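You operate a simulated robot arm through the tools that you are given. There is no shell and no other tool.

You are at the controls of a simulated robot arm. One attempt, no reset.

Task
Reset the copper pipe in the lever socket to its red band.
Fine: Free the socket lever first. Turn the pipe's stripe to the white mark, slide it till that band meets the rim, then swing the lever tight. Pinch no finger; drop or knock over nothing.

It is judged by the outcome, as a careful person would: the job done as asked, and still so three seconds after it is handed in. It fails if anything else is knocked over, pushed out of place, dropped, spilled or broken.

Robot
A 7-joint arm with a fingered hand, fixed in place. Base frame: the origin is at the foot of the arm, x ahead of it, y to its left, z up; the work surface is at about z = 860. Units: mm, rad, N and s.
With the tool pointing down near the work surface it reaches from about 220 to 760 mm from the base axis. Its first joint turns from -2.897 to 2.897 rad. Payload 4 kg.
The tool frame sits at the grasp point between the pads (the TCP): z along the fingers, y along the line on which they close. The tips reach 28 mm beyond it. The gripper opens to 168 mm. The gripper's body begins 79 mm behind the TCP. The gripper is a hand of 4 fingers: y runs from the thumb to the fingers, the wrist lies at [0, 0, -249] in the tool frame.
Orientation is that of the tool frame in the base frame, as a unit quaternion [x, y, z, w]. With the fingers straight down and closing along the base's y, the tool's x points along the base's -x, its y along +y and its z along -z.

Tools
- The arm moves only by the tool nudge_tool. Its argument "increments" is a list of rows, each an object of numbers (a shift or turn left out is 0): "dx", "dy", "dz": the shift along the tool's x, y, z in units of 25 mm (1.0 is 25 mm); "wx", "wy", "wz": the turn, a rotation vector about the tool's x, y, z in units of 5 degrees (1.0 is 5 degrees). In form: [{"dx": .., "dy": .., "dz": .., "wx": .., "wy": .., "wz": ..}, ...]. A call has 1 to 20 rows; each row shifts and turns the commanded pose from where the row before left it, along the tool's axes as they then stand. A call with a number of a shift or a turn outside -1 to 1 is refused whole. A row lasts 0.2 s, in which the tool goes at most 50 mm and 0.15 rad; a call with a longer step from one row to the next is refused whole. Where a pose cannot be reached the arm comes as near as it can. A force on the tool above 40 N (or 10 N above the force at the start of the call, whichever is more), or a blocked arm, ends the call early, and 0.2 s more pass. In this call time passes only in rows, and 0.2 s behind the last. The reply holds the time, the measured pose of the TCP, the force on the tool along the base axes, the opening and the grip force, in the units named above and with some noise, with the torque about the TCP (base axes, N m) and any sound that the robot's microphone picked up.
- Cameras (640 x 400 px; columns grow to the right, rows downward): "scene" is fixed at [401.4, 500.5, 1703.5]; the picture's right is [-0.96, -0.27, 0.00], its down [-0.19, 0.66, -0.73] and it looks along [0.20, -0.70, -0.69] (base axes); focal length 372 px, centre (320, 200). "wrist" rides on the gripper at [60, -60, -110] in the tool frame; the picture's right is [0.71, 0.71, 0.00], its down [-0.56, 0.56, -0.61] and it looks along [-0.43, 0.43, 0.79] (tool axes); focal length 265 px, centre (320, 200). There is no depth. A picture from a camera that has moved, and an enlarged one, comes with that camera's place and axes in the base frame and with its lens.
- capture(camera): a new picture of that camera. No time passes.
- lift_body(by): slides the trunk up (or, below 0, down) by that many mm; the arm rides with it, the base frame stays. It gives what a move gives, with no picture.
- move_fingers(finger1, finger2, finger3, thumb_bend): sets how far each is bent, from 0 (flat) to 1 (curled in); at 0.3 the hand is open as for a grip, at 0.7 the pads meet at the TCP. One left out holds its place. A second passes; each finger stops where it meets its share of the squeeze, and holds until it gets a number again. It is the only way to open and close the hand. It gives what a move gives, with no picture; readings hold the bend of each and the force on the fingers (four entries, about 0 where the hand has none), thumb and palm.
- enlarge(camera, box): a new picture of the part [left, top, right, bottom] of that camera's present view, enlarged. No time passes.
- job_done(): hands the job in; it is judged then, once.

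Places have to be worked out from the pictures, the camera data and where the tool is seen. Open the gripper and draw the arm clear of the work before you hand the job in, unless the task says otherwise.

The tools are called after "Call:" by a JSON object that holds its "fn" and its "kwargs". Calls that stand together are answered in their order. nudge_tool: Moves the arm, as the interface text tells. Its arguments: {"type":"object","properties":{"increments":{"type":"array"}},"required":["increments"]} The other tools are called the same way: lift_body (by) slides the trunk up or down; move_fingers (finger1, finger2, finger3, thumb_bend) moves the fingers one by one; capture (camera) takes a picture; enlarge (camera, box) takes an enlarged picture of a part of a camera's view; job_done () hands the job in.

At the start:

```text
clock: 0.0
tool_pos: [410.3, -200.0, 1255.7]
tool_rot: [0.001, 1.0, -0.001, 0.0]
force: [0.7, 0.4, 0.1]
ft_torque: [-0.05, 0.02, -0.01]
opening: 167.7
grip_force: 0.0
shape: jaw
bend: [0.3, 0.3, 0.3, 0.3]
finger forces: [0.0, 0.0, 0.0, 0.0, 0.0, 0.0]
trunk travel left (down, up): [-577.0, 13.0]
```

scene: 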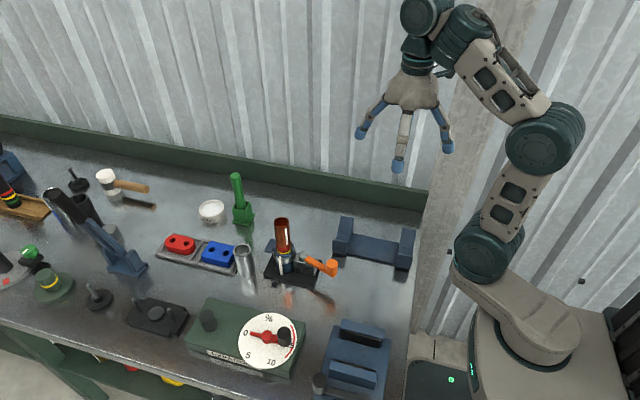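
wrist: 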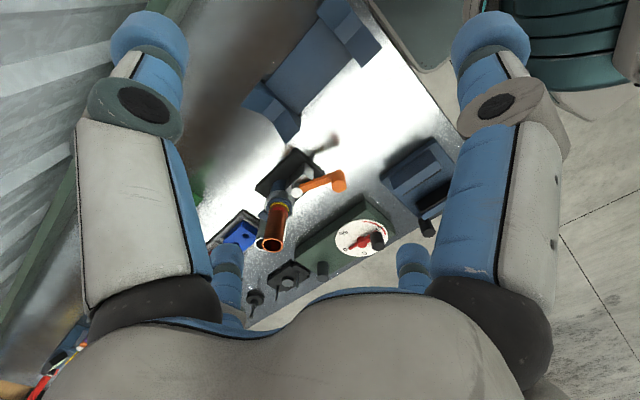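

I'll look at the socket and pipe more closely before moving anything.

Call:
{"fn": "enlarge", "kwargs": {"camera": "scene", "box": [240, 200, 360, 300]}}

Call:
{"fn": "enlarge", "kwargs": {"camera": "wrist", "box": [220, 130, 380, 270]}}

```text
4.00 times, centred on (300, 250) of scene
camera zoom: at [401.4, 500.5, 1703.5], right [-0.96, -0.27, 0.0], down [-0.19, 0.66, -0.73], along [0.2, -0.7, -0.69], focal length 1488 px, centre (400, 0)
```

zoom: 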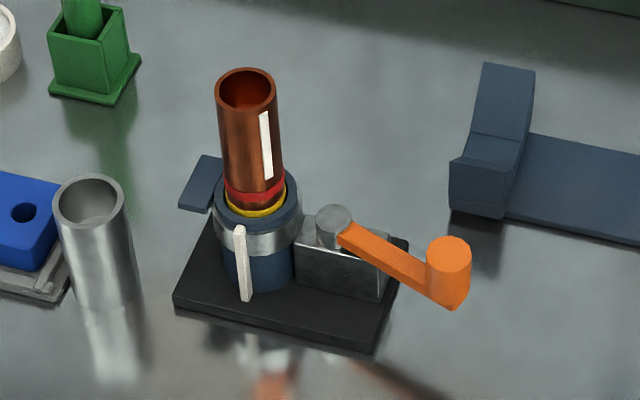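

```text
2.86 times, centred on (300, 200) of wrist
camera zoom: at [351.9, -259.7, 1365.3], right [-0.71, 0.71, 0.0], down [0.56, 0.56, 0.61], along [0.43, 0.43, -0.79], focal length 758 px, centre (377, 200)
```

zoom: 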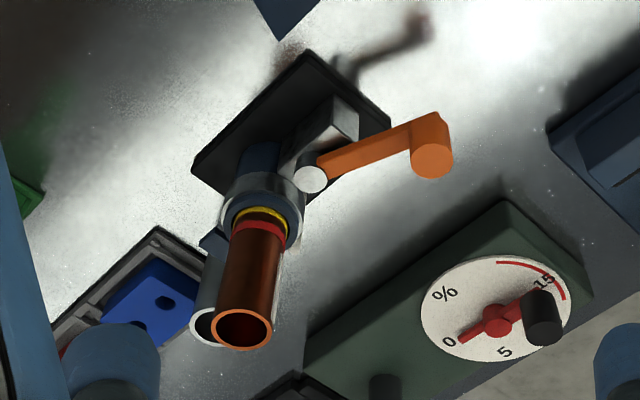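

The pipe top works out at about (660, -71, 1040), the rim at z≈929, the lever pivot near (607, -72, 935) and the orange knob near (523, -42, 969). I'll zoom in further on the bands, mark, lever and hand.

Call:
{"fn": "enlarge", "kwargs": {"camera": "scene", "box": [265, 212, 315, 243]}}

Call:
{"fn": "enlarge", "kwargs": {"camera": "scene", "box": [262, 240, 342, 290]}}

Call:
{"fn": "enlarge", "kwargs": {"camera": "scene", "box": [340, 60, 480, 180]}}

```text
12.80 times, centred on (290, 228) of scene
camera zoom: at [401.4, 500.5, 1703.5], right [-0.96, -0.27, 0.0], down [-0.19, 0.66, -0.73], along [0.2, -0.7, -0.69], focal length 4762 px, centre (704, -152)
```

zoom: 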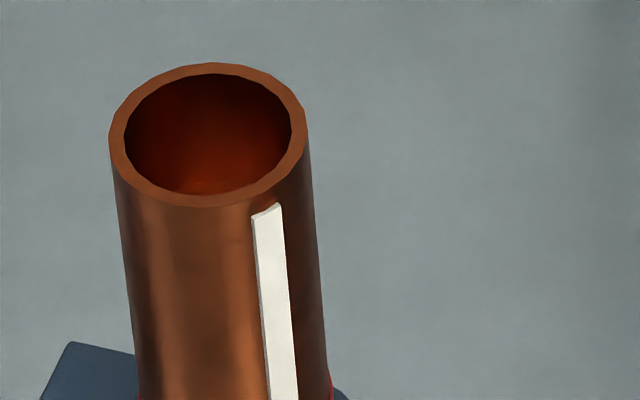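

```text
8.00 times, centred on (302, 265) of scene
camera zoom: at [401.4, 500.5, 1703.5], right [-0.96, -0.27, 0.0], down [-0.19, 0.66, -0.73], along [0.2, -0.7, -0.69], focal length 2976 px, centre (464, -320)
```

zoom: 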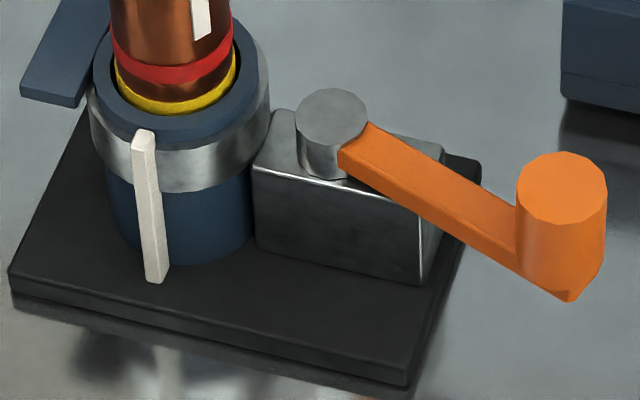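

```text
3.33 times, centred on (410, 120) of scene
camera zoom: at [401.4, 500.5, 1703.5], right [-0.96, -0.27, 0.0], down [-0.19, 0.66, -0.73], along [0.2, -0.7, -0.69], focal length 1240 px, centre (20, 467)
```

zoom: 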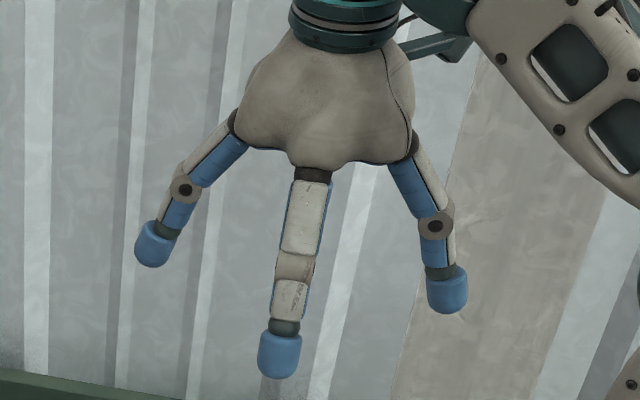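

The hand has four radial digits: thumb at -y, the others at +y and ±x in the tool frame. The pipe has a red band about 13 mm above the yellow one, which sits at the rim. I'll move closer for a better wrist view of the socket and lever, staying above everything.

Call:
{"fn": "nudge_tool", "kwargs": {"increments": [{"dx": -0.8, "dy": 0.195, "dz": 0.7}, {"dx": -0.8, "dy": 0.195, "dz": 0.7}, {"dx": -0.8, "dy": 0.195, "dz": 0.7}, {"dx": -0.8, "dy": 0.195, "dz": 0.7}, {"dx": -0.8, "dy": 0.195, "dz": 0.7}, {"dx": -0.8, "dy": 0.195, "dz": 0.7}, {"dx": -0.8, "dy": 0.195, "dz": 0.7}, {"dx": -0.8, "dy": 0.195, "dz": 0.7}]}}

Call:
{"fn": "capture", "kwargs": {"camera": "wrist"}}

Call:
{"fn": "capture", "kwargs": {"camera": "scene"}}

```text
clock: 1.8
tool_pos: [571.8, -161.9, 1114.1]
tool_rot: [-0.001, 1.0, 0.0, 0.0]
force: [-0.5, -0.8, -0.7]
ft_torque: [0.01, -0.01, 0.01]
opening: 167.8
grip_force: 0.1
shape: jaw
bend: [0.3, 0.3, 0.3, 0.3]
finger forces: [0.0, 0.0, 0.0, 0.0, 0.0, 0.0]
trunk travel left (down, up): [-577.0, 13.0]
```

```text
taken
camera wrist: at [512.4, -221.3, 1224.8], right [-0.71, 0.71, 0.0], down [0.56, 0.56, 0.61], along [0.43, 0.43, -0.79], focal length 265 px, centre (320, 200)
```

wrist: 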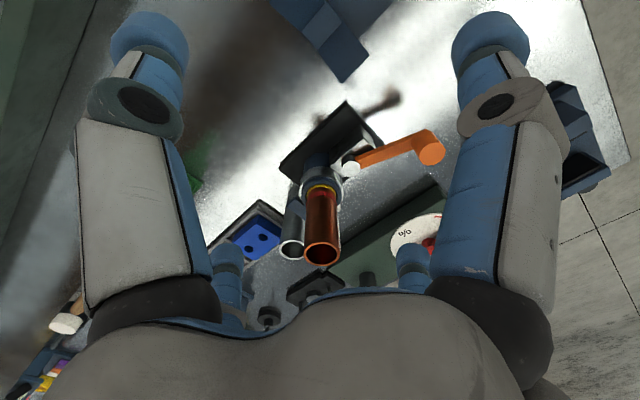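

```text
taken
```

scene: 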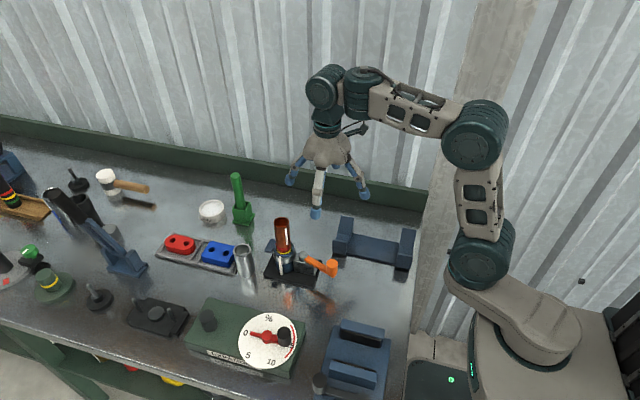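

Call:
{"fn": "enlarge", "kwargs": {"camera": "wrist", "box": [264, 90, 454, 270]}}

Call:
{"fn": "enlarge", "kwargs": {"camera": "wrist", "box": [270, 120, 370, 200]}}

```text
2.22 times, centred on (359, 180) of wrist
camera zoom: at [512.4, -221.3, 1224.8], right [-0.71, 0.71, 0.0], down [0.56, 0.56, 0.61], along [0.43, 0.43, -0.79], focal length 590 px, centre (233, 244)
```

zoom: 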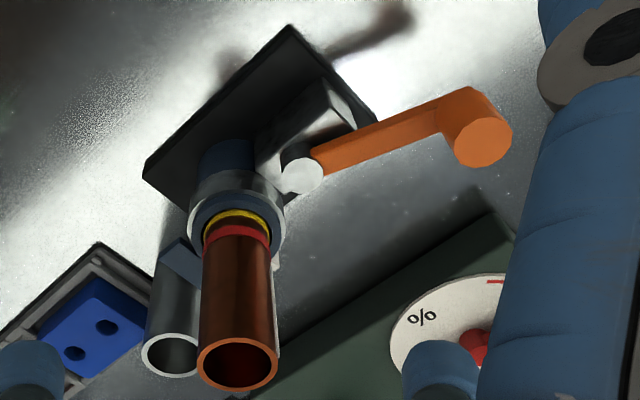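

```text
5.00 times, centred on (320, 160) of wrist
camera zoom: at [512.4, -221.3, 1224.8], right [-0.71, 0.71, 0.0], down [0.56, 0.56, 0.61], along [0.43, 0.43, -0.79], focal length 1327 px, centre (320, 400)
```

zoom: 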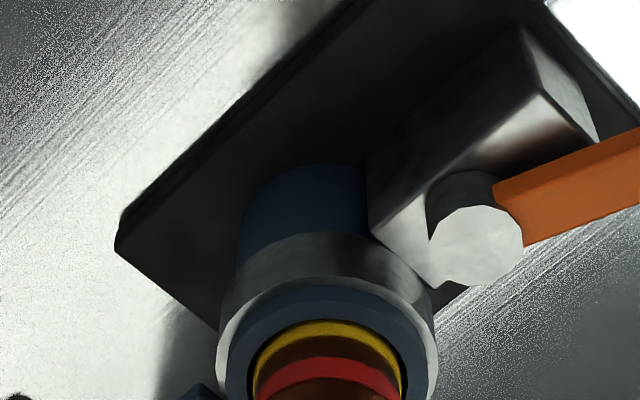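

The blue tab is just an ear on the far (+x) side of the socket. The pivot is confirmed at (607, -71, 936) and the knob top at (524, -41, 970). I'll move over the knob and turn the hand 25° so its four fingers will straddle the lever arm.

Call:
{"fn": "nudge_tool", "kwargs": {"increments": [{"dx": 0.384, "dy": 0.968}, {"dx": 0.384, "dy": 0.968}, {"dx": 0.384, "dy": 0.968}, {"dx": 0.384, "dy": 0.968}, {"dx": 0.384, "dy": 0.968}, {"wz": -1}, {"wz": -1}, {"wz": -1}, {"wz": -1}, {"wz": -1}]}}

Call:
{"fn": "capture", "kwargs": {"camera": "wrist"}}

Call:
{"fn": "enlarge", "kwargs": {"camera": "scene", "box": [250, 150, 410, 300]}}

```text
clock: 4.0
tool_pos: [524.1, -39.9, 1114.5]
tool_rot: [-0.217, 0.976, 0.0, -0.001]
force: [0.1, 0.9, 0.0]
ft_torque: [0.01, 0.0, 0.02]
opening: 168.0
grip_force: 0.0
shape: jaw
bend: [0.3, 0.3, 0.3, 0.3]
finger forces: [0.1, 0.0, 0.0, 0.1, 0.0, 0.0]
trunk travel left (down, up): [-577.0, 13.0]
```

```text
taken
camera wrist: at [494.9, -119.8, 1224.9], right [-0.94, 0.34, 0.0], down [0.27, 0.74, 0.61], along [0.21, 0.58, -0.79], focal length 265 px, centre (320, 200)
```

wrist: 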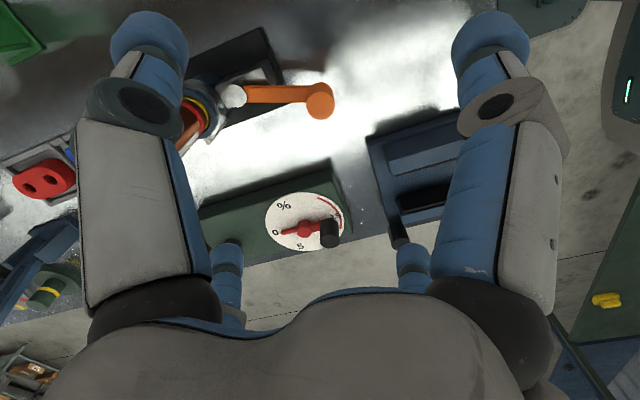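

```text
2.67 times, centred on (330, 225) of scene
camera zoom: at [401.4, 500.5, 1703.5], right [-0.96, -0.27, 0.0], down [-0.19, 0.66, -0.73], along [0.2, -0.7, -0.69], focal length 992 px, centre (293, 133)
```

zoom: 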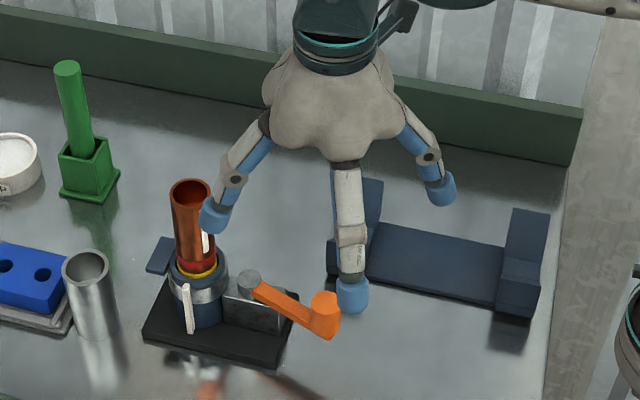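

The hand is centred over the knob (about 523, -42) with nothing within finger reach. I'll go down to about z=1005 and look again before closing in.

Call:
{"fn": "nudge_tool", "kwargs": {"increments": [{"dz": 0.88}, {"dz": 0.88}, {"dz": 0.88}, {"dz": 0.88}, {"dz": 0.88}]}}

Call:
{"fn": "capture", "kwargs": {"camera": "wrist"}}

Call:
{"fn": "enlarge", "kwargs": {"camera": "scene", "box": [250, 190, 370, 290]}}

```text
clock: 5.2
tool_pos: [523.4, -39.3, 1004.9]
tool_rot: [-0.217, 0.976, 0.0, 0.0]
force: [-0.4, -0.7, 0.1]
ft_torque: [0.02, -0.01, -0.01]
opening: 168.0
grip_force: 0.1
shape: jaw
bend: [0.3, 0.3, 0.3, 0.3]
finger forces: [0.1, 0.1, 0.1, 0.1, 0.0, 0.0]
trunk travel left (down, up): [-577.0, 13.0]
```

```text
taken
camera wrist: at [495.4, -119.1, 1115.8], right [-0.94, 0.34, 0.0], down [0.27, 0.74, 0.61], along [0.21, 0.58, -0.79], focal length 265 px, centre (320, 200)
```

wrist: 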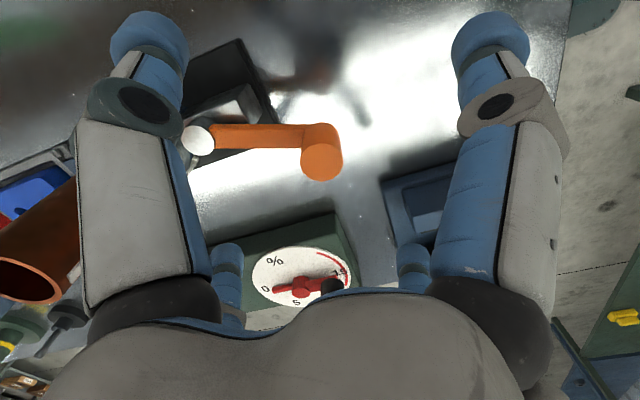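

```text
4.00 times, centred on (310, 240) of scene
camera zoom: at [401.4, 500.5, 1703.5], right [-0.96, -0.27, 0.0], down [-0.19, 0.66, -0.73], along [0.2, -0.7, -0.69], focal length 1488 px, centre (360, 40)
```

zoom: 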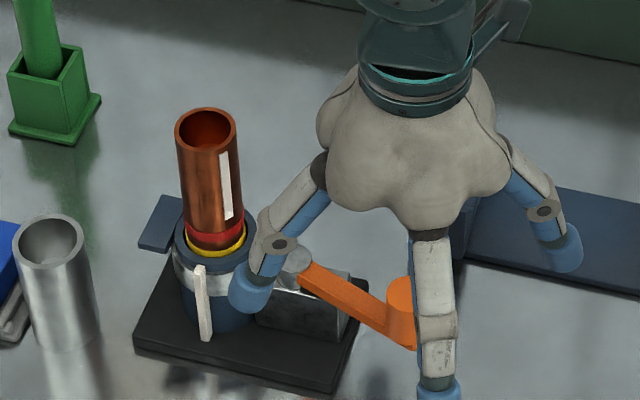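

The wrist view puts the knob top at about (523, -43). I'll shift 3.5 mm to centre on it and lower to z≈968 so the tips stay above the lever arm, then partly close the fingers.

Call:
{"fn": "nudge_tool", "kwargs": {"increments": [{"dx": 0.06, "dy": -0.127, "dz": 0.74}, {"dz": 0.74}]}}

Call:
{"fn": "move_fingers", "kwargs": {"finger1": 0.5, "finger2": 0.5, "finger3": 0.5, "thumb_bend": 0.5}}

Call:
{"fn": "capture", "kwargs": {"camera": "wrist"}}

Call:
{"fn": "enlarge", "kwargs": {"camera": "scene", "box": [250, 200, 370, 300]}}

```text
clock: 5.8
tool_pos: [522.2, -43.6, 969.3]
tool_rot: [-0.217, 0.976, 0.0, 0.0]
force: [0.1, -1.0, -0.5]
ft_torque: [0.02, -0.01, -0.01]
opening: 167.9
grip_force: 0.0
shape: jaw
bend: [0.3, 0.3, 0.3, 0.3]
finger forces: [0.1, 0.0, 0.1, 0.0, 0.0, 0.0]
trunk travel left (down, up): [-577.0, 13.0]
```

```text
clock: 6.8
tool_pos: [521.8, -44.5, 970.0]
tool_rot: [-0.217, 0.976, 0.001, 0.0]
force: [-0.3, -0.2, 0.2]
ft_torque: [0.0, -0.02, 0.0]
opening: 57.8
grip_force: 0.0
shape: fingers
bend: [0.5, 0.5, 0.5, 0.5]
finger forces: [0.0, 0.1, 0.1, 0.0, 0.1, 0.1]
trunk travel left (down, up): [-577.0, 13.0]
```

```text
taken
camera wrist: at [493.5, -123.8, 1080.3], right [-0.94, 0.34, 0.0], down [0.27, 0.74, 0.61], along [0.21, 0.58, -0.79], focal length 265 px, centre (320, 200)
```

wrist: 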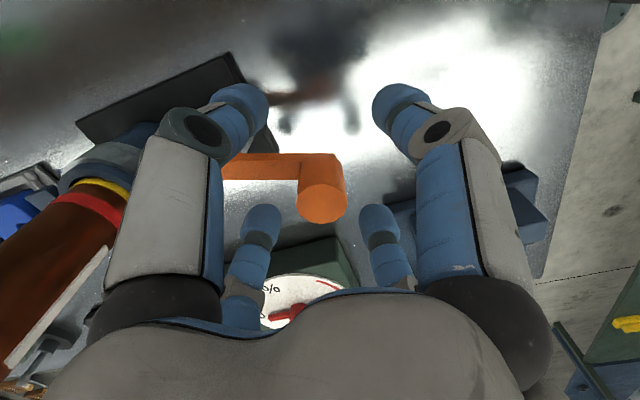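

```text
4.00 times, centred on (310, 250) of scene
camera zoom: at [401.4, 500.5, 1703.5], right [-0.96, -0.27, 0.0], down [-0.19, 0.66, -0.73], along [0.2, -0.7, -0.69], focal length 1488 px, centre (360, 0)
```

zoom: 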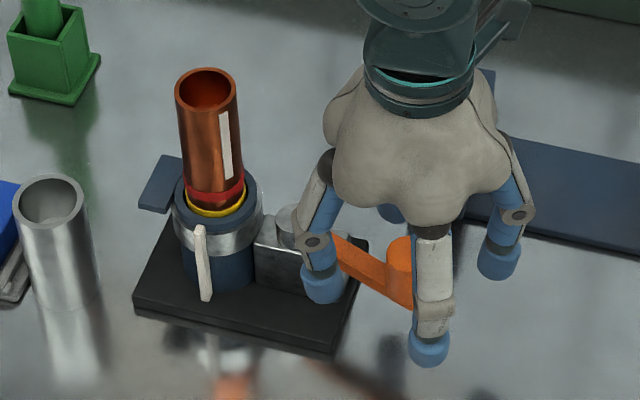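

The knob sits exactly at the TCP, with an opening of about 58 mm. Now I'll close all four fingers gently on the knob (27 mm).

Call:
{"fn": "move_fingers", "kwargs": {"finger1": 0.63, "finger2": 0.63, "finger3": 0.63, "thumb_bend": 0.63}}

Call:
{"fn": "capture", "kwargs": {"camera": "wrist"}}

```text
clock: 7.8
tool_pos: [522.5, -43.6, 969.2]
tool_rot: [-0.217, 0.976, -0.001, -0.001]
force: [-0.3, 1.4, 0.1]
ft_torque: [0.01, -0.01, 0.02]
opening: 18.9
grip_force: 0.5
shape: fingers
bend: [0.63, 0.62, 0.62, 0.63]
finger forces: [0.0, 1.1, 0.6, 0.0, 0.1, 0.1]
trunk travel left (down, up): [-577.0, 13.0]
```

```text
taken
camera wrist: at [493.5, -123.7, 1080.3], right [-0.94, 0.34, 0.0], down [0.27, 0.74, 0.61], along [0.21, 0.58, -0.79], focal length 265 px, centre (320, 200)
```

wrist: 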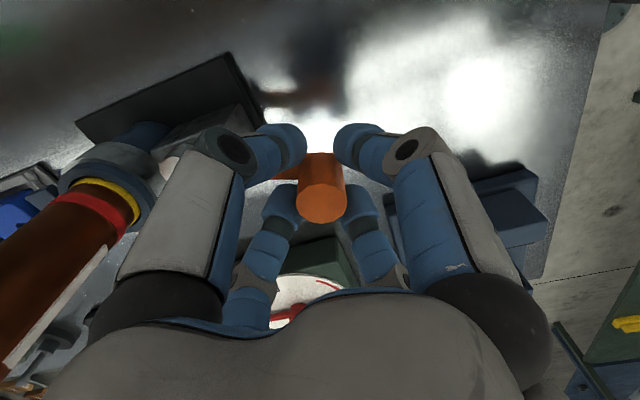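

Two fingers are just touching the knob. I'll close a bit more so all four take hold.

Call:
{"fn": "move_fingers", "kwargs": {"finger1": 0.7, "finger2": 0.7, "finger3": 0.7, "thumb_bend": 0.7}}

Call:
{"fn": "capture", "kwargs": {"camera": "wrist"}}

```text
clock: 8.8
tool_pos: [520.9, -44.7, 970.0]
tool_rot: [-0.216, 0.976, -0.001, 0.0]
force: [0.0, 1.3, -1.7]
ft_torque: [0.03, 0.0, -0.01]
opening: 10.4
grip_force: 12.9
shape: fingers
bend: [0.65, 0.62, 0.63, 0.66]
finger forces: [4.6, 7.5, 6.8, 0.0, 6.6, 0.0]
trunk travel left (down, up): [-577.0, 13.0]
```

```text
taken
camera wrist: at [493.7, -123.7, 1080.1], right [-0.94, 0.34, 0.0], down [0.27, 0.74, 0.61], along [0.21, 0.58, -0.79], focal length 265 px, centre (320, 200)
```

wrist: 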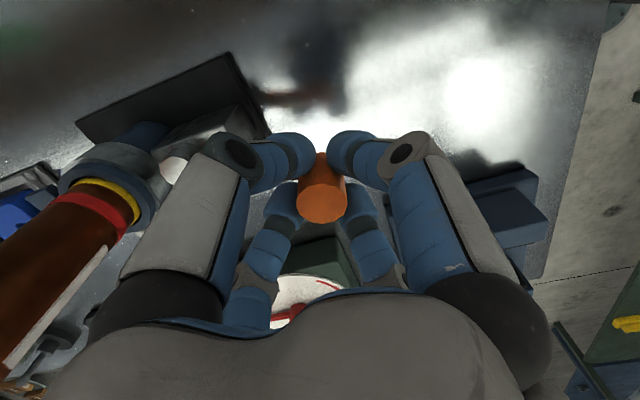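

All four fingers now hold the knob at about 5–7 N each. I'll test which way the lever gives with a small 5 mm push in the clockwise tangential direction, watching the force.

Call:
{"fn": "nudge_tool", "kwargs": {"increments": [{"dx": -0.07, "dy": 0.07}, {"dx": -0.07, "dy": 0.07}]}}

```text
clock: 9.4
tool_pos: [523.5, -39.2, 970.1]
tool_rot: [-0.216, 0.976, 0.0, -0.001]
force: [-0.2, -3.4, 2.5]
ft_torque: [-0.02, 0.0, -0.13]
opening: 10.3
grip_force: 13.8
shape: fingers
bend: [0.65, 0.63, 0.63, 0.66]
finger forces: [4.9, 7.3, 7.5, 0.0, 7.5, 0.0]
trunk travel left (down, up): [-577.0, 13.0]
```

The tool moved 5 mm with only about 3–4 N of resistance. I'll go 8 mm more and check whether the lever really turned.

Call:
{"fn": "nudge_tool", "kwargs": {"increments": [{"dx": -0.08, "dy": 0.08, "wz": 0.3}, {"dx": -0.08, "dy": 0.08, "wz": 0.3}, {"dx": -0.08, "dy": 0.08, "wz": 0.3}]}}

Call:
{"fn": "enlarge", "kwargs": {"camera": "scene", "box": [250, 200, 370, 300]}}

Call:
{"fn": "capture", "kwargs": {"camera": "wrist"}}

```text
clock: 10.2
tool_pos: [527.6, -31.3, 968.2]
tool_rot: [-0.177, 0.984, 0.0, -0.001]
force: [-1.6, -2.3, 1.8]
ft_torque: [-0.02, 0.03, -0.17]
opening: 10.4
grip_force: 13.6
shape: fingers
bend: [0.65, 0.63, 0.63, 0.66]
finger forces: [4.9, 7.4, 7.3, 0.0, 7.2, 0.0]
trunk travel left (down, up): [-577.0, 13.0]
```

```text
4.00 times, centred on (310, 250) of scene
camera zoom: at [401.4, 500.5, 1703.5], right [-0.96, -0.27, 0.0], down [-0.19, 0.66, -0.73], along [0.2, -0.7, -0.69], focal length 1488 px, centre (360, 0)
```

zoom: 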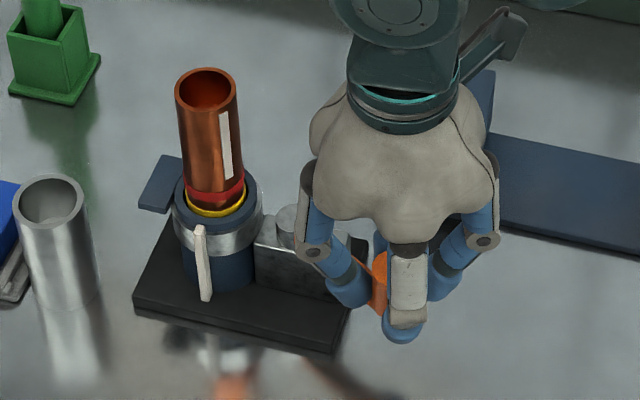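

```text
taken
camera wrist: at [492.9, -108.1, 1079.8], right [-0.91, 0.42, 0.0], down [0.33, 0.72, 0.61], along [0.26, 0.56, -0.79], focal length 265 px, centre (320, 200)
```

wrist: 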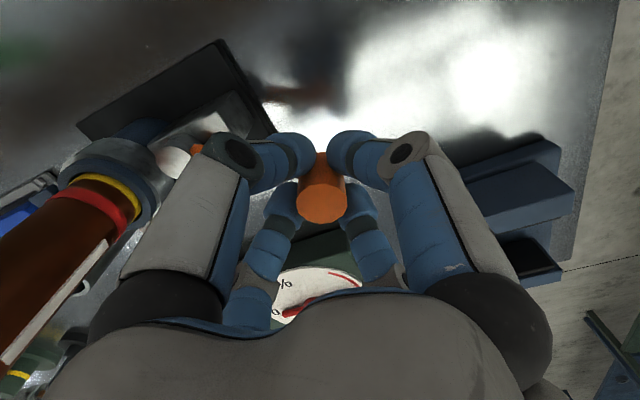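

The lever follows easily in the clockwise direction, and the radius about the pivot stays about 89 mm. I'll continue along the arc in 5° steps, turning the hand along with it.

Call:
{"fn": "nudge_tool", "kwargs": {"increments": [{"dx": -0.236, "dy": 0.201, "wz": 1}, {"dx": -0.236, "dy": 0.201, "wz": 1}, {"dx": -0.236, "dy": 0.201, "wz": 1}]}}

```text
clock: 11.0
tool_pos: [541.7, -11.0, 968.1]
tool_rot: [-0.047, 0.999, -0.001, 0.001]
force: [-2.8, -0.3, 7.6]
ft_torque: [0.08, 0.02, -0.2]
opening: 10.3
grip_force: 15.2
shape: fingers
bend: [0.65, 0.62, 0.64, 0.66]
finger forces: [5.4, 9.0, 7.8, 0.0, 7.4, 0.1]
trunk travel left (down, up): [-577.0, 13.0]
```

The radius is still 88.7 mm and the lever is at about 137°. I'll continue, easing up slightly for the small vertical load.

Call:
{"fn": "nudge_tool", "kwargs": {"increments": [{"dx": -0.239, "dy": 0.197, "dz": -0.03, "wz": 1}, {"dx": -0.239, "dy": 0.197, "wz": 1}, {"dx": -0.239, "dy": 0.197, "wz": 1}]}}

Call:
{"fn": "enlarge", "kwargs": {"camera": "scene", "box": [250, 200, 370, 300]}}

Call:
{"fn": "capture", "kwargs": {"camera": "wrist"}}

```text
clock: 11.8
tool_pos: [558.9, 4.8, 970.3]
tool_rot: [0.083, 0.997, 0.0, 0.001]
force: [-1.9, -0.6, 6.4]
ft_torque: [0.04, 0.01, -0.17]
opening: 10.4
grip_force: 15.3
shape: fingers
bend: [0.65, 0.62, 0.64, 0.66]
finger forces: [5.2, 8.8, 8.0, 0.0, 7.5, 0.0]
trunk travel left (down, up): [-577.0, 13.0]
```

```text
4.00 times, centred on (310, 250) of scene
camera zoom: at [401.4, 500.5, 1703.5], right [-0.96, -0.27, 0.0], down [-0.19, 0.66, -0.73], along [0.2, -0.7, -0.69], focal length 1488 px, centre (360, 0)
```

zoom: 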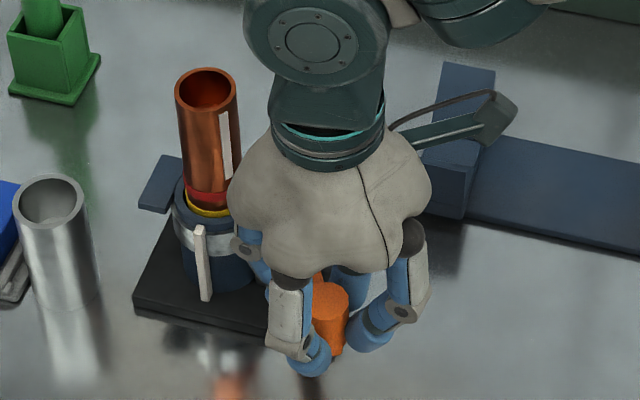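

```text
taken
camera wrist: at [490.0, -45.2, 1079.4], right [-0.58, 0.82, 0.0], down [0.64, 0.46, 0.62], along [0.5, 0.36, -0.79], focal length 265 px, centre (320, 200)
```

wrist: 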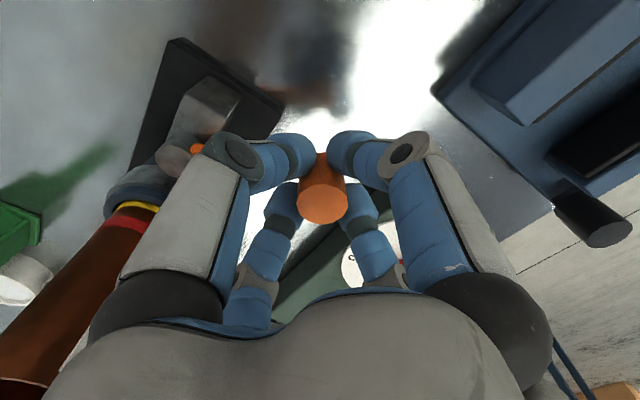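

The lever is at about 122° with low forces and the knob is still centred. I'll continue the arc in small blocks, watching for a stop.

Call:
{"fn": "nudge_tool", "kwargs": {"increments": [{"dx": -0.236, "dy": 0.203, "dz": -0.03, "wz": 1}, {"dx": -0.236, "dy": 0.203, "wz": 1}, {"dx": -0.236, "dy": 0.203, "wz": 1}]}}

```text
clock: 12.6
tool_pos: [579.6, 14.5, 969.6]
tool_rot: [0.213, 0.977, -0.001, 0.0]
force: [-0.8, 0.4, -0.2]
ft_torque: [0.05, -0.03, -0.14]
opening: 10.3
grip_force: 13.7
shape: fingers
bend: [0.65, 0.62, 0.64, 0.66]
finger forces: [4.7, 7.8, 7.4, 0.0, 7.0, 0.1]
trunk travel left (down, up): [-577.0, 13.0]
```

Lever at about 108° with forces near zero. I'll continue another 15°.

Call:
{"fn": "nudge_tool", "kwargs": {"increments": [{"dx": -0.238, "dy": 0.2, "wz": 1}, {"dx": -0.238, "dy": 0.2, "wz": 1}, {"dx": -0.238, "dy": 0.2, "wz": 1}]}}

Call:
{"fn": "enlarge", "kwargs": {"camera": "scene", "box": [250, 200, 370, 300]}}

Call:
{"fn": "capture", "kwargs": {"camera": "wrist"}}

```text
clock: 13.4
tool_pos: [601.5, 17.8, 969.7]
tool_rot: [0.339, 0.941, 0.0, -0.001]
force: [-1.0, 1.0, -0.2]
ft_torque: [0.06, 0.0, -0.09]
opening: 10.3
grip_force: 13.4
shape: fingers
bend: [0.65, 0.62, 0.64, 0.66]
finger forces: [4.9, 8.2, 7.2, 0.1, 6.8, 0.1]
trunk travel left (down, up): [-577.0, 13.0]
```

```text
4.00 times, centred on (310, 250) of scene
camera zoom: at [401.4, 500.5, 1703.5], right [-0.96, -0.27, 0.0], down [-0.19, 0.66, -0.73], along [0.2, -0.7, -0.69], focal length 1488 px, centre (360, 0)
```

zoom: 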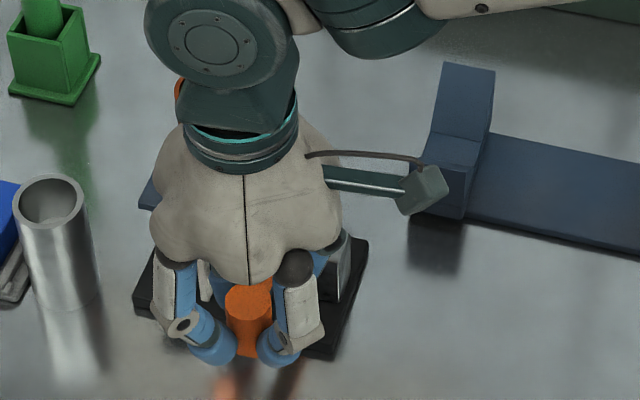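

```text
taken
camera wrist: at [517.6, 10.4, 1079.8], right [-0.09, 1.0, 0.0], down [0.79, 0.07, 0.61], along [0.61, 0.06, -0.79], focal length 265 px, centre (320, 200)
```

wrist: 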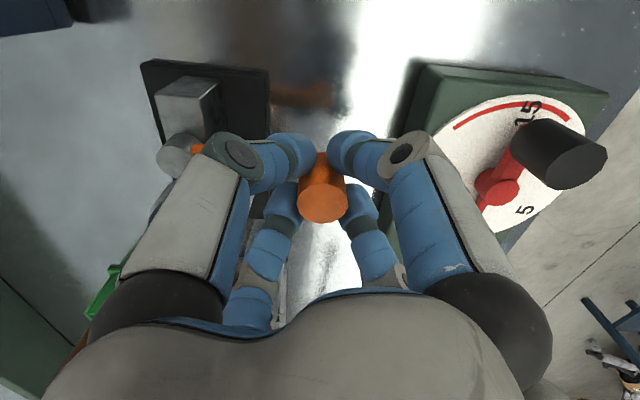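

Lever at about 93°, 66° from where it started, with resistance dropping. I'll continue 10° more to see whether a stop appears, staying clear of the pipe.

Call:
{"fn": "nudge_tool", "kwargs": {"increments": [{"dx": -0.238, "dy": 0.2, "wz": 1}, {"dx": -0.238, "dy": 0.2, "wz": 1}]}}

```text
clock: 14.0
tool_pos: [612.4, 16.4, 970.9]
tool_rot: [0.419, 0.908, -0.001, -0.001]
force: [-21.6, 0.0, 0.3]
ft_torque: [0.01, 0.59, 0.11]
opening: 19.5
grip_force: 13.1
shape: fingers
bend: [0.62, 0.65, 0.67, 0.64]
finger forces: [9.9, 3.1, 2.4, 0.1, 10.5, 0.0]
trunk travel left (down, up): [-577.0, 13.0]
```

A firm stop at -21.6 N: the lever is fully open at about 89°, roughly 70° from tight. I'll back off a few millimetres to relieve the load before letting go.

Call:
{"fn": "nudge_tool", "kwargs": {"increments": [{"dx": 0.12, "dy": -0.1}, {"dx": 0.1, "dy": -0.085}]}}

```text
clock: 14.6
tool_pos: [611.2, 17.0, 970.7]
tool_rot: [0.421, 0.907, 0.001, 0.001]
force: [-7.3, -5.4, -1.2]
ft_torque: [-0.13, 0.24, 0.06]
opening: 18.5
grip_force: 14.4
shape: fingers
bend: [0.62, 0.65, 0.66, 0.64]
finger forces: [7.6, 5.4, 4.2, 0.0, 11.2, 0.1]
trunk travel left (down, up): [-577.0, 13.0]
```

The load has dropped to about 9 N. I'll ease off a little more, then open the fingers just enough (0.5) to clear the knob without reaching the pipe.

Call:
{"fn": "nudge_tool", "kwargs": {"increments": [{"dx": 0.06, "dy": -0.05}]}}

Call:
{"fn": "move_fingers", "kwargs": {"finger1": 0.5, "finger2": 0.5, "finger3": 0.5, "thumb_bend": 0.5}}

Call:
{"fn": "capture", "kwargs": {"camera": "wrist"}}

Call:
{"fn": "enlarge", "kwargs": {"camera": "scene", "box": [250, 200, 370, 300]}}

```text
clock: 15.0
tool_pos: [611.5, 18.1, 970.4]
tool_rot: [0.42, 0.907, 0.002, 0.001]
force: [-0.6, -9.5, 1.8]
ft_torque: [-0.22, 0.04, 0.07]
opening: 18.0
grip_force: 15.2
shape: fingers
bend: [0.63, 0.65, 0.66, 0.64]
finger forces: [7.2, 6.3, 5.3, 0.0, 11.0, 0.0]
trunk travel left (down, up): [-577.0, 13.0]
```

```text
clock: 16.0
tool_pos: [608.6, 18.6, 969.8]
tool_rot: [0.419, 0.908, 0.0, 0.0]
force: [0.1, -0.3, -0.2]
ft_torque: [0.03, -0.02, -0.02]
opening: 56.7
grip_force: 0.1
shape: fingers
bend: [0.5, 0.5, 0.5, 0.5]
finger forces: [0.0, 0.0, 0.0, 0.0, 0.0, 0.0]
trunk travel left (down, up): [-577.0, 13.0]
```

```text
taken
camera wrist: at [525.5, 26.6, 1080.0], right [0.08, 1.0, 0.0], down [0.79, -0.06, 0.61], along [0.61, -0.05, -0.79], focal length 265 px, centre (320, 200)
```

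wrist: 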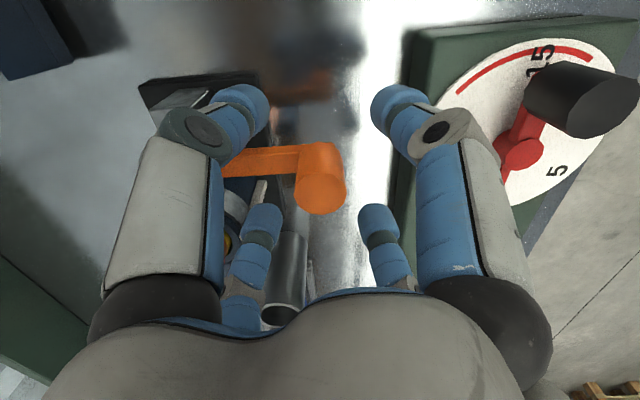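

```text
4.00 times, centred on (310, 250) of scene
camera zoom: at [401.4, 500.5, 1703.5], right [-0.96, -0.27, 0.0], down [-0.19, 0.66, -0.73], along [0.2, -0.7, -0.69], focal length 1488 px, centre (360, 0)
```

zoom: 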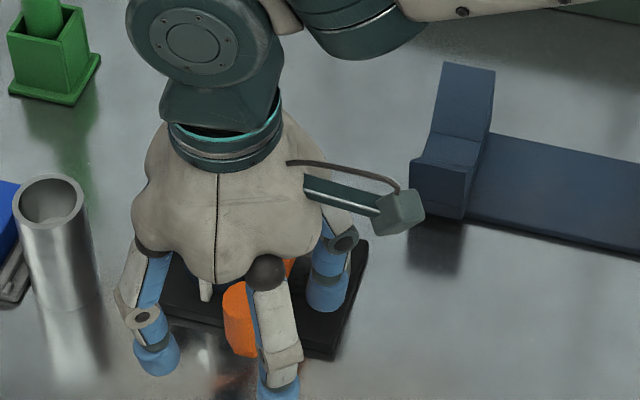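

The fingers are off the knob, which is centred in the hand. I'll rise straight up clear of everything.

Call:
{"fn": "nudge_tool", "kwargs": {"increments": [{"dz": -0.5}, {"dz": -0.9}, {"dz": -0.9}, {"dz": -0.9}, {"dz": -0.9}, {"dz": -0.9}, {"dz": -0.9}, {"dz": -0.9}]}}

Call:
{"fn": "capture", "kwargs": {"camera": "wrist"}}

Call:
{"fn": "enlarge", "kwargs": {"camera": "scene", "box": [250, 200, 370, 300]}}

```text
clock: 17.8
tool_pos: [610.5, 18.4, 1140.1]
tool_rot: [0.419, 0.908, 0.0, 0.0]
force: [0.2, -0.1, -0.6]
ft_torque: [-0.01, 0.0, -0.02]
opening: 56.8
grip_force: 0.1
shape: fingers
bend: [0.5, 0.5, 0.5, 0.5]
finger forces: [0.0, 0.0, 0.1, 0.0, 0.1, 0.1]
trunk travel left (down, up): [-577.0, 13.0]
```

```text
taken
camera wrist: at [526.3, 25.9, 1250.2], right [0.08, 1.0, 0.0], down [0.79, -0.06, 0.61], along [0.61, -0.05, -0.79], focal length 265 px, centre (320, 200)
```

wrist: 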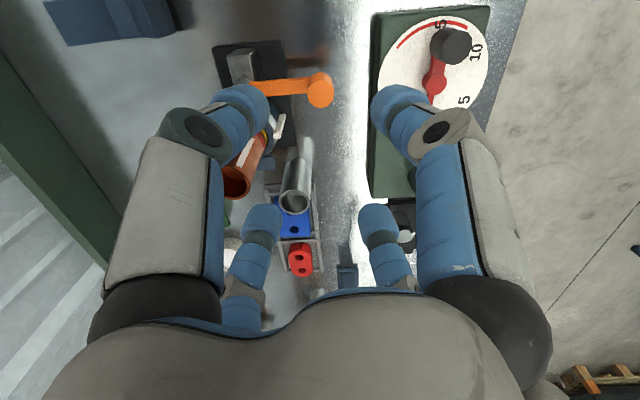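

```text
4.00 times, centred on (310, 250) of scene
camera zoom: at [401.4, 500.5, 1703.5], right [-0.96, -0.27, 0.0], down [-0.19, 0.66, -0.73], along [0.2, -0.7, -0.69], focal length 1488 px, centre (360, 0)
```

zoom: 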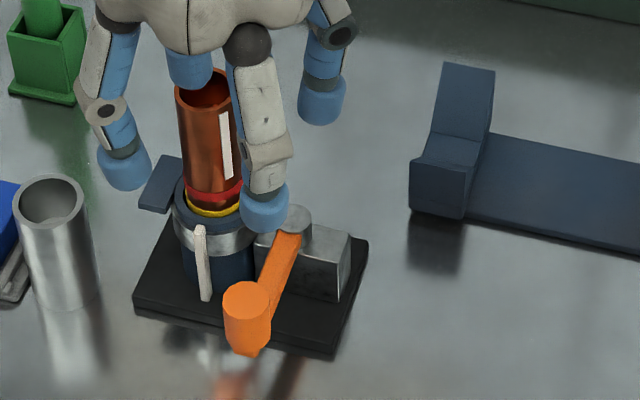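

The lever stays open, standing at about 90°. Before moving over the pipe, I'll zoom the wrist camera on it to refine its centre and the band and rim positions.

Call:
{"fn": "enlarge", "kwargs": {"camera": "wrist", "box": [205, 100, 305, 200]}}

Call:
{"fn": "enlarge", "kwargs": {"camera": "scene", "box": [260, 235, 310, 275]}}

```text
4.00 times, centred on (255, 150) of wrist
camera zoom: at [526.3, 25.9, 1250.2], right [0.08, 1.0, 0.0], down [0.79, -0.06, 0.61], along [0.61, -0.05, -0.79], focal length 1062 px, centre (580, 400)
```

zoom: 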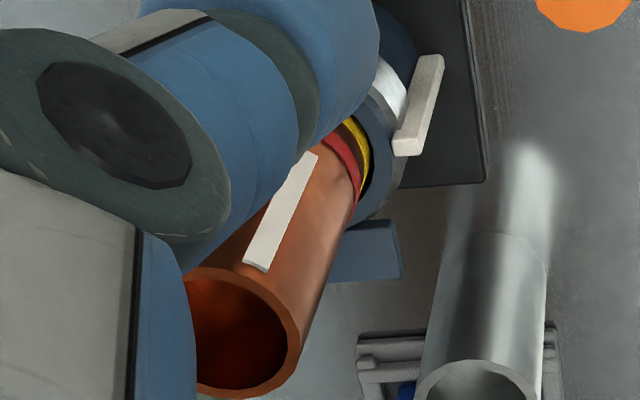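

```text
10.00 times, centred on (285, 255) of scene
camera zoom: at [401.4, 500.5, 1703.5], right [-0.96, -0.27, 0.0], down [-0.19, 0.66, -0.73], along [0.2, -0.7, -0.69], focal length 3720 px, centre (670, -350)
```

zoom: 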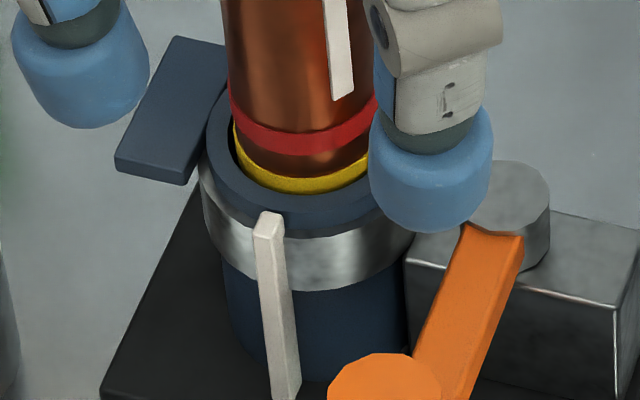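

The pipe centre is confirmed at about (660.5, -70.3). I'll zoom right in on the bands at the rim to measure the slide distance.

Call:
{"fn": "enlarge", "kwargs": {"camera": "scene", "box": [280, 244, 300, 258]}}

Call:
{"fn": "enlarge", "kwargs": {"camera": "scene", "box": [276, 236, 308, 256]}}

```text
16.00 times, centred on (290, 251) of scene
camera zoom: at [401.4, 500.5, 1703.5], right [-0.96, -0.27, 0.0], down [-0.19, 0.66, -0.73], along [0.2, -0.7, -0.69], focal length 5952 px, centre (800, -616)
```

zoom: 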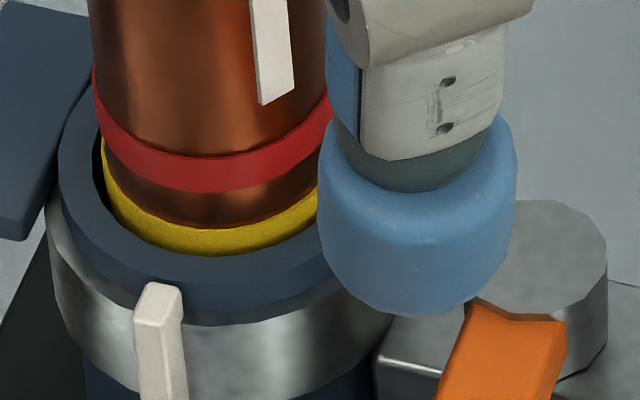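

```text
16.00 times, centred on (292, 246) of scene
camera zoom: at [401.4, 500.5, 1703.5], right [-0.96, -0.27, 0.0], down [-0.19, 0.66, -0.73], along [0.2, -0.7, -0.69], focal length 5952 px, centre (768, -536)
```

zoom: 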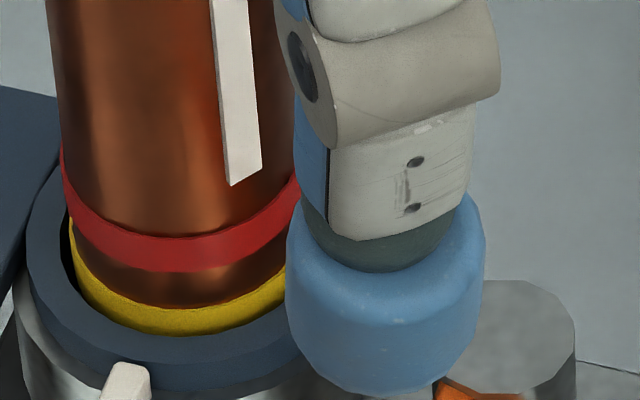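

Red-to-yellow spacing is about 17.5–18 mm, and yellow is currently centred on the rim. I estimate the stripe at azimuth 144° and the mark at 90–91°, so the pipe turns about 53° clockwise. I'll open the hand high up, move over the pipe and turn to yaw +9° so the stripe falls between fingers.

Call:
{"fn": "move_fingers", "kwargs": {"finger1": 0.3, "finger2": 0.3, "finger3": 0.3, "thumb_bend": 0.3}}

Call:
{"fn": "nudge_tool", "kwargs": {"increments": [{"dx": -0.805, "dy": -0.15}, {"dx": -0.805, "dy": -0.15}, {"dx": -0.805, "dy": -0.15}, {"dx": -0.805, "dy": -0.15}, {"dx": -0.805, "dy": -0.15}, {"wz": -0.975}, {"wz": -0.975}, {"wz": -0.975}, {"wz": -0.975}, {"wz": -0.975}, {"wz": -0.975}, {"wz": -0.975}, {"wz": -0.975}, {"wz": -0.975}, {"wz": -0.975}, {"wz": -0.975}, {"wz": -0.975}]}}

Call:
{"fn": "capture", "kwargs": {"camera": "wrist"}}

Call:
{"fn": "capture", "kwargs": {"camera": "scene"}}

```text
clock: 18.8
tool_pos: [610.0, 18.3, 1139.1]
tool_rot: [0.419, 0.908, 0.0, 0.0]
force: [0.0, -0.1, 0.2]
ft_torque: [-0.02, -0.01, 0.02]
opening: 116.3
grip_force: 0.0
shape: fingers
bend: [0.3, 0.3, 0.3, 0.3]
finger forces: [0.1, 0.0, 0.1, 0.0, 0.0, 0.0]
trunk travel left (down, up): [-577.0, 13.0]
```

```text
clock: 22.4
tool_pos: [660.4, -69.2, 1140.3]
tool_rot: [-0.08, 0.997, 0.0, 0.0]
force: [-0.4, -1.4, 0.8]
ft_torque: [0.03, -0.02, -0.01]
opening: 116.6
grip_force: 0.1
shape: fingers
bend: [0.3, 0.3, 0.3, 0.3]
finger forces: [0.0, 0.1, 0.0, 0.1, 0.0, 0.1]
trunk travel left (down, up): [-577.0, 13.0]
```

```text
taken
camera wrist: at [611.1, -138.4, 1250.1], right [-0.81, 0.59, 0.0], down [0.46, 0.64, 0.61], along [0.36, 0.5, -0.79], focal length 265 px, centre (320, 200)
```

wrist: 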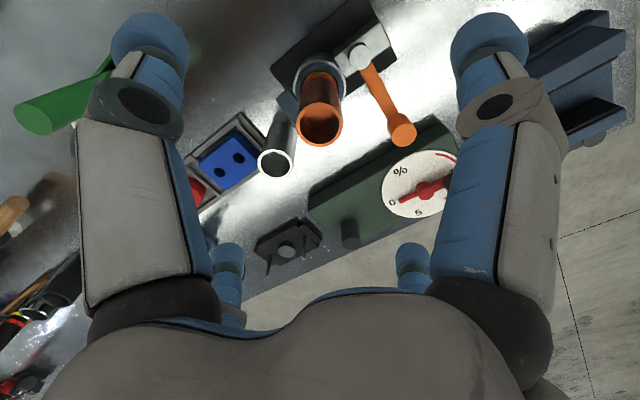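

```text
taken
```

scene: 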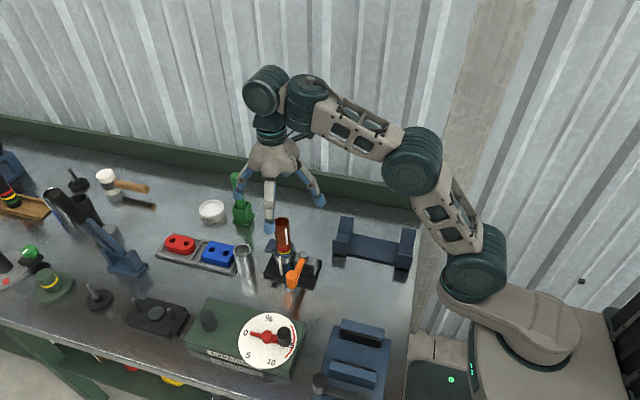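

The pipe top projects onto the hand axis (660.7, -69.6), so I'm well centred. I'll lower to TCP z≈1020 around the top of the pipe.

Call:
{"fn": "nudge_tool", "kwargs": {"increments": [{"dz": 0.8}, {"dz": 0.8}, {"dz": 0.8}, {"dz": 0.8}, {"dz": 0.8}, {"dz": 0.8}]}}

Call:
{"fn": "capture", "kwargs": {"camera": "wrist"}}

Call:
{"fn": "enlarge", "kwargs": {"camera": "scene", "box": [230, 180, 350, 280]}}

```text
clock: 23.8
tool_pos: [661.0, -69.7, 1019.0]
tool_rot: [-0.079, 0.997, 0.0, -0.001]
force: [-0.9, -0.6, 0.2]
ft_torque: [0.0, -0.01, 0.01]
opening: 116.7
grip_force: 0.0
shape: fingers
bend: [0.3, 0.3, 0.3, 0.3]
finger forces: [0.0, 0.0, 0.1, 0.0, 0.1, 0.0]
trunk travel left (down, up): [-577.0, 13.0]
```

```text
taken
camera wrist: at [612.0, -137.9, 1129.7], right [-0.81, 0.59, 0.0], down [0.46, 0.64, 0.61], along [0.36, 0.5, -0.79], focal length 265 px, centre (320, 200)
```

wrist: 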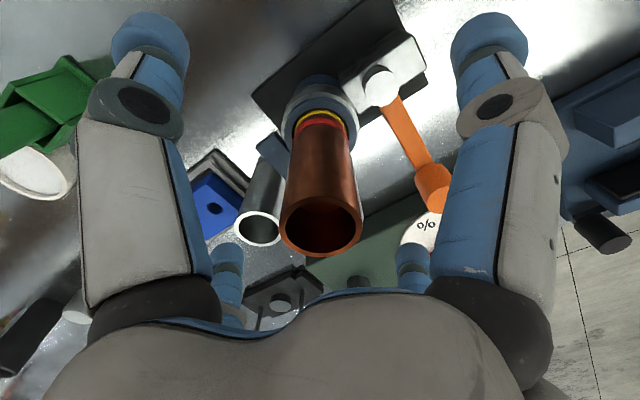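

```text
4.00 times, centred on (290, 230) of scene
camera zoom: at [401.4, 500.5, 1703.5], right [-0.96, -0.27, 0.0], down [-0.19, 0.66, -0.73], along [0.2, -0.7, -0.69], focal length 1488 px, centre (440, 80)
```

zoom: 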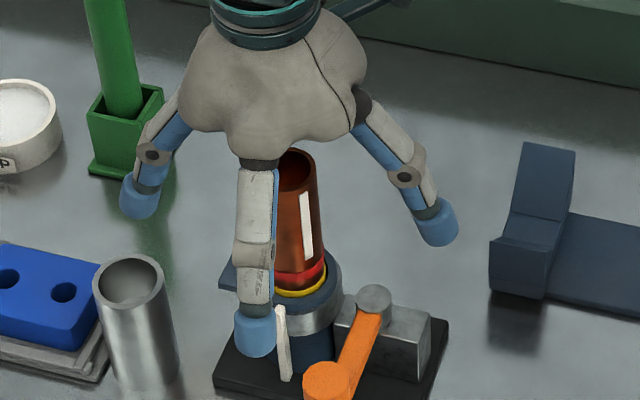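

The pipe is centred within 1 mm. I'll close the fingers in two stages onto the pipe.

Call:
{"fn": "move_fingers", "kwargs": {"finger1": 0.52, "finger2": 0.52, "finger3": 0.52, "thumb_bend": 0.52}}

Call:
{"fn": "capture", "kwargs": {"camera": "wrist"}}

```text
clock: 24.8
tool_pos: [660.8, -68.2, 1019.8]
tool_rot: [-0.078, 0.997, 0.0, 0.0]
force: [-0.2, -0.4, 0.1]
ft_torque: [-0.01, -0.02, -0.04]
opening: 51.6
grip_force: 0.0
shape: fingers
bend: [0.52, 0.52, 0.52, 0.52]
finger forces: [0.1, 0.0, 0.0, 0.0, 0.0, 0.0]
trunk travel left (down, up): [-577.0, 13.0]
```

```text
taken
camera wrist: at [611.9, -137.9, 1130.2], right [-0.81, 0.59, 0.0], down [0.46, 0.64, 0.61], along [0.36, 0.5, -0.79], focal length 265 px, centre (320, 200)
```

wrist: 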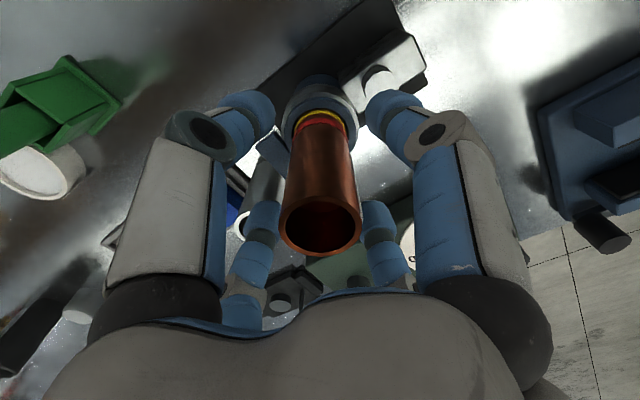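

The fingers are evenly spaced around the pipe. Now I'll close to grip.

Call:
{"fn": "move_fingers", "kwargs": {"finger1": 0.7, "finger2": 0.7, "finger3": 0.7, "thumb_bend": 0.7}}

Call:
{"fn": "enlarge", "kwargs": {"camera": "scene", "box": [255, 195, 325, 275]}}

Call:
{"fn": "capture", "kwargs": {"camera": "wrist"}}

```text
clock: 25.8
tool_pos: [661.2, -69.2, 1019.1]
tool_rot: [-0.078, 0.997, 0.0, 0.0]
force: [-0.2, -1.4, -0.1]
ft_torque: [-0.02, -0.02, -0.03]
opening: 21.4
grip_force: 16.9
shape: fingers
bend: [0.62, 0.62, 0.62, 0.62]
finger forces: [7.0, 7.8, 7.4, 0.0, 12.9, 0.0]
trunk travel left (down, up): [-577.0, 13.0]
```

```text
5.00 times, centred on (290, 235) of scene
camera zoom: at [401.4, 500.5, 1703.5], right [-0.96, -0.27, 0.0], down [-0.19, 0.66, -0.73], along [0.2, -0.7, -0.69], focal length 1860 px, centre (470, 25)
```

zoom: 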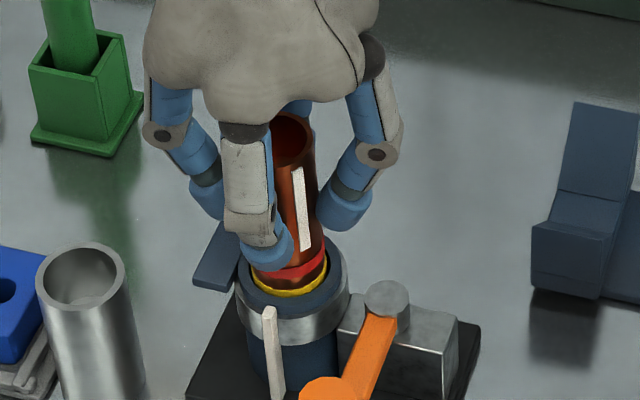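

```text
taken
camera wrist: at [611.9, -138.0, 1130.0], right [-0.81, 0.59, 0.0], down [0.46, 0.64, 0.61], along [0.36, 0.5, -0.79], focal length 265 px, centre (320, 200)
```

wrist: 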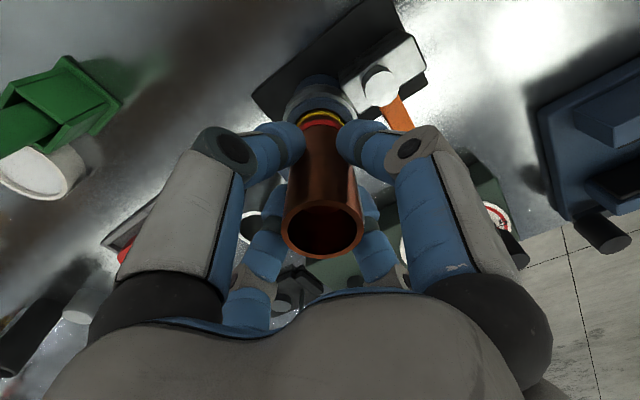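

The pipe is held evenly at about 7–13 N per digit. I'll start turning it clockwise by 10° and check torque and stripe motion.

Call:
{"fn": "nudge_tool", "kwargs": {"increments": [{"wz": 0.5}, {"wz": 0.5}, {"wz": 0.5}, {"wz": 0.5}]}}

Call:
{"fn": "enlarge", "kwargs": {"camera": "scene", "box": [255, 195, 325, 275]}}

```text
clock: 26.8
tool_pos: [660.7, -69.4, 1018.8]
tool_rot: [0.009, 1.0, 0.0, 0.0]
force: [1.7, 0.2, -0.2]
ft_torque: [-0.03, -0.04, 0.05]
opening: 21.3
grip_force: 17.8
shape: fingers
bend: [0.62, 0.62, 0.62, 0.62]
finger forces: [6.8, 7.9, 8.0, 0.0, 13.0, 0.1]
trunk travel left (down, up): [-577.0, 13.0]
```

```text
5.00 times, centred on (290, 235) of scene
camera zoom: at [401.4, 500.5, 1703.5], right [-0.96, -0.27, 0.0], down [-0.19, 0.66, -0.73], along [0.2, -0.7, -0.69], focal length 1860 px, centre (470, 25)
```

zoom: 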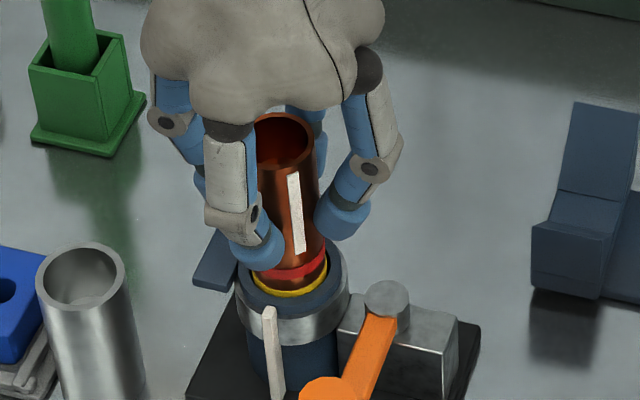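

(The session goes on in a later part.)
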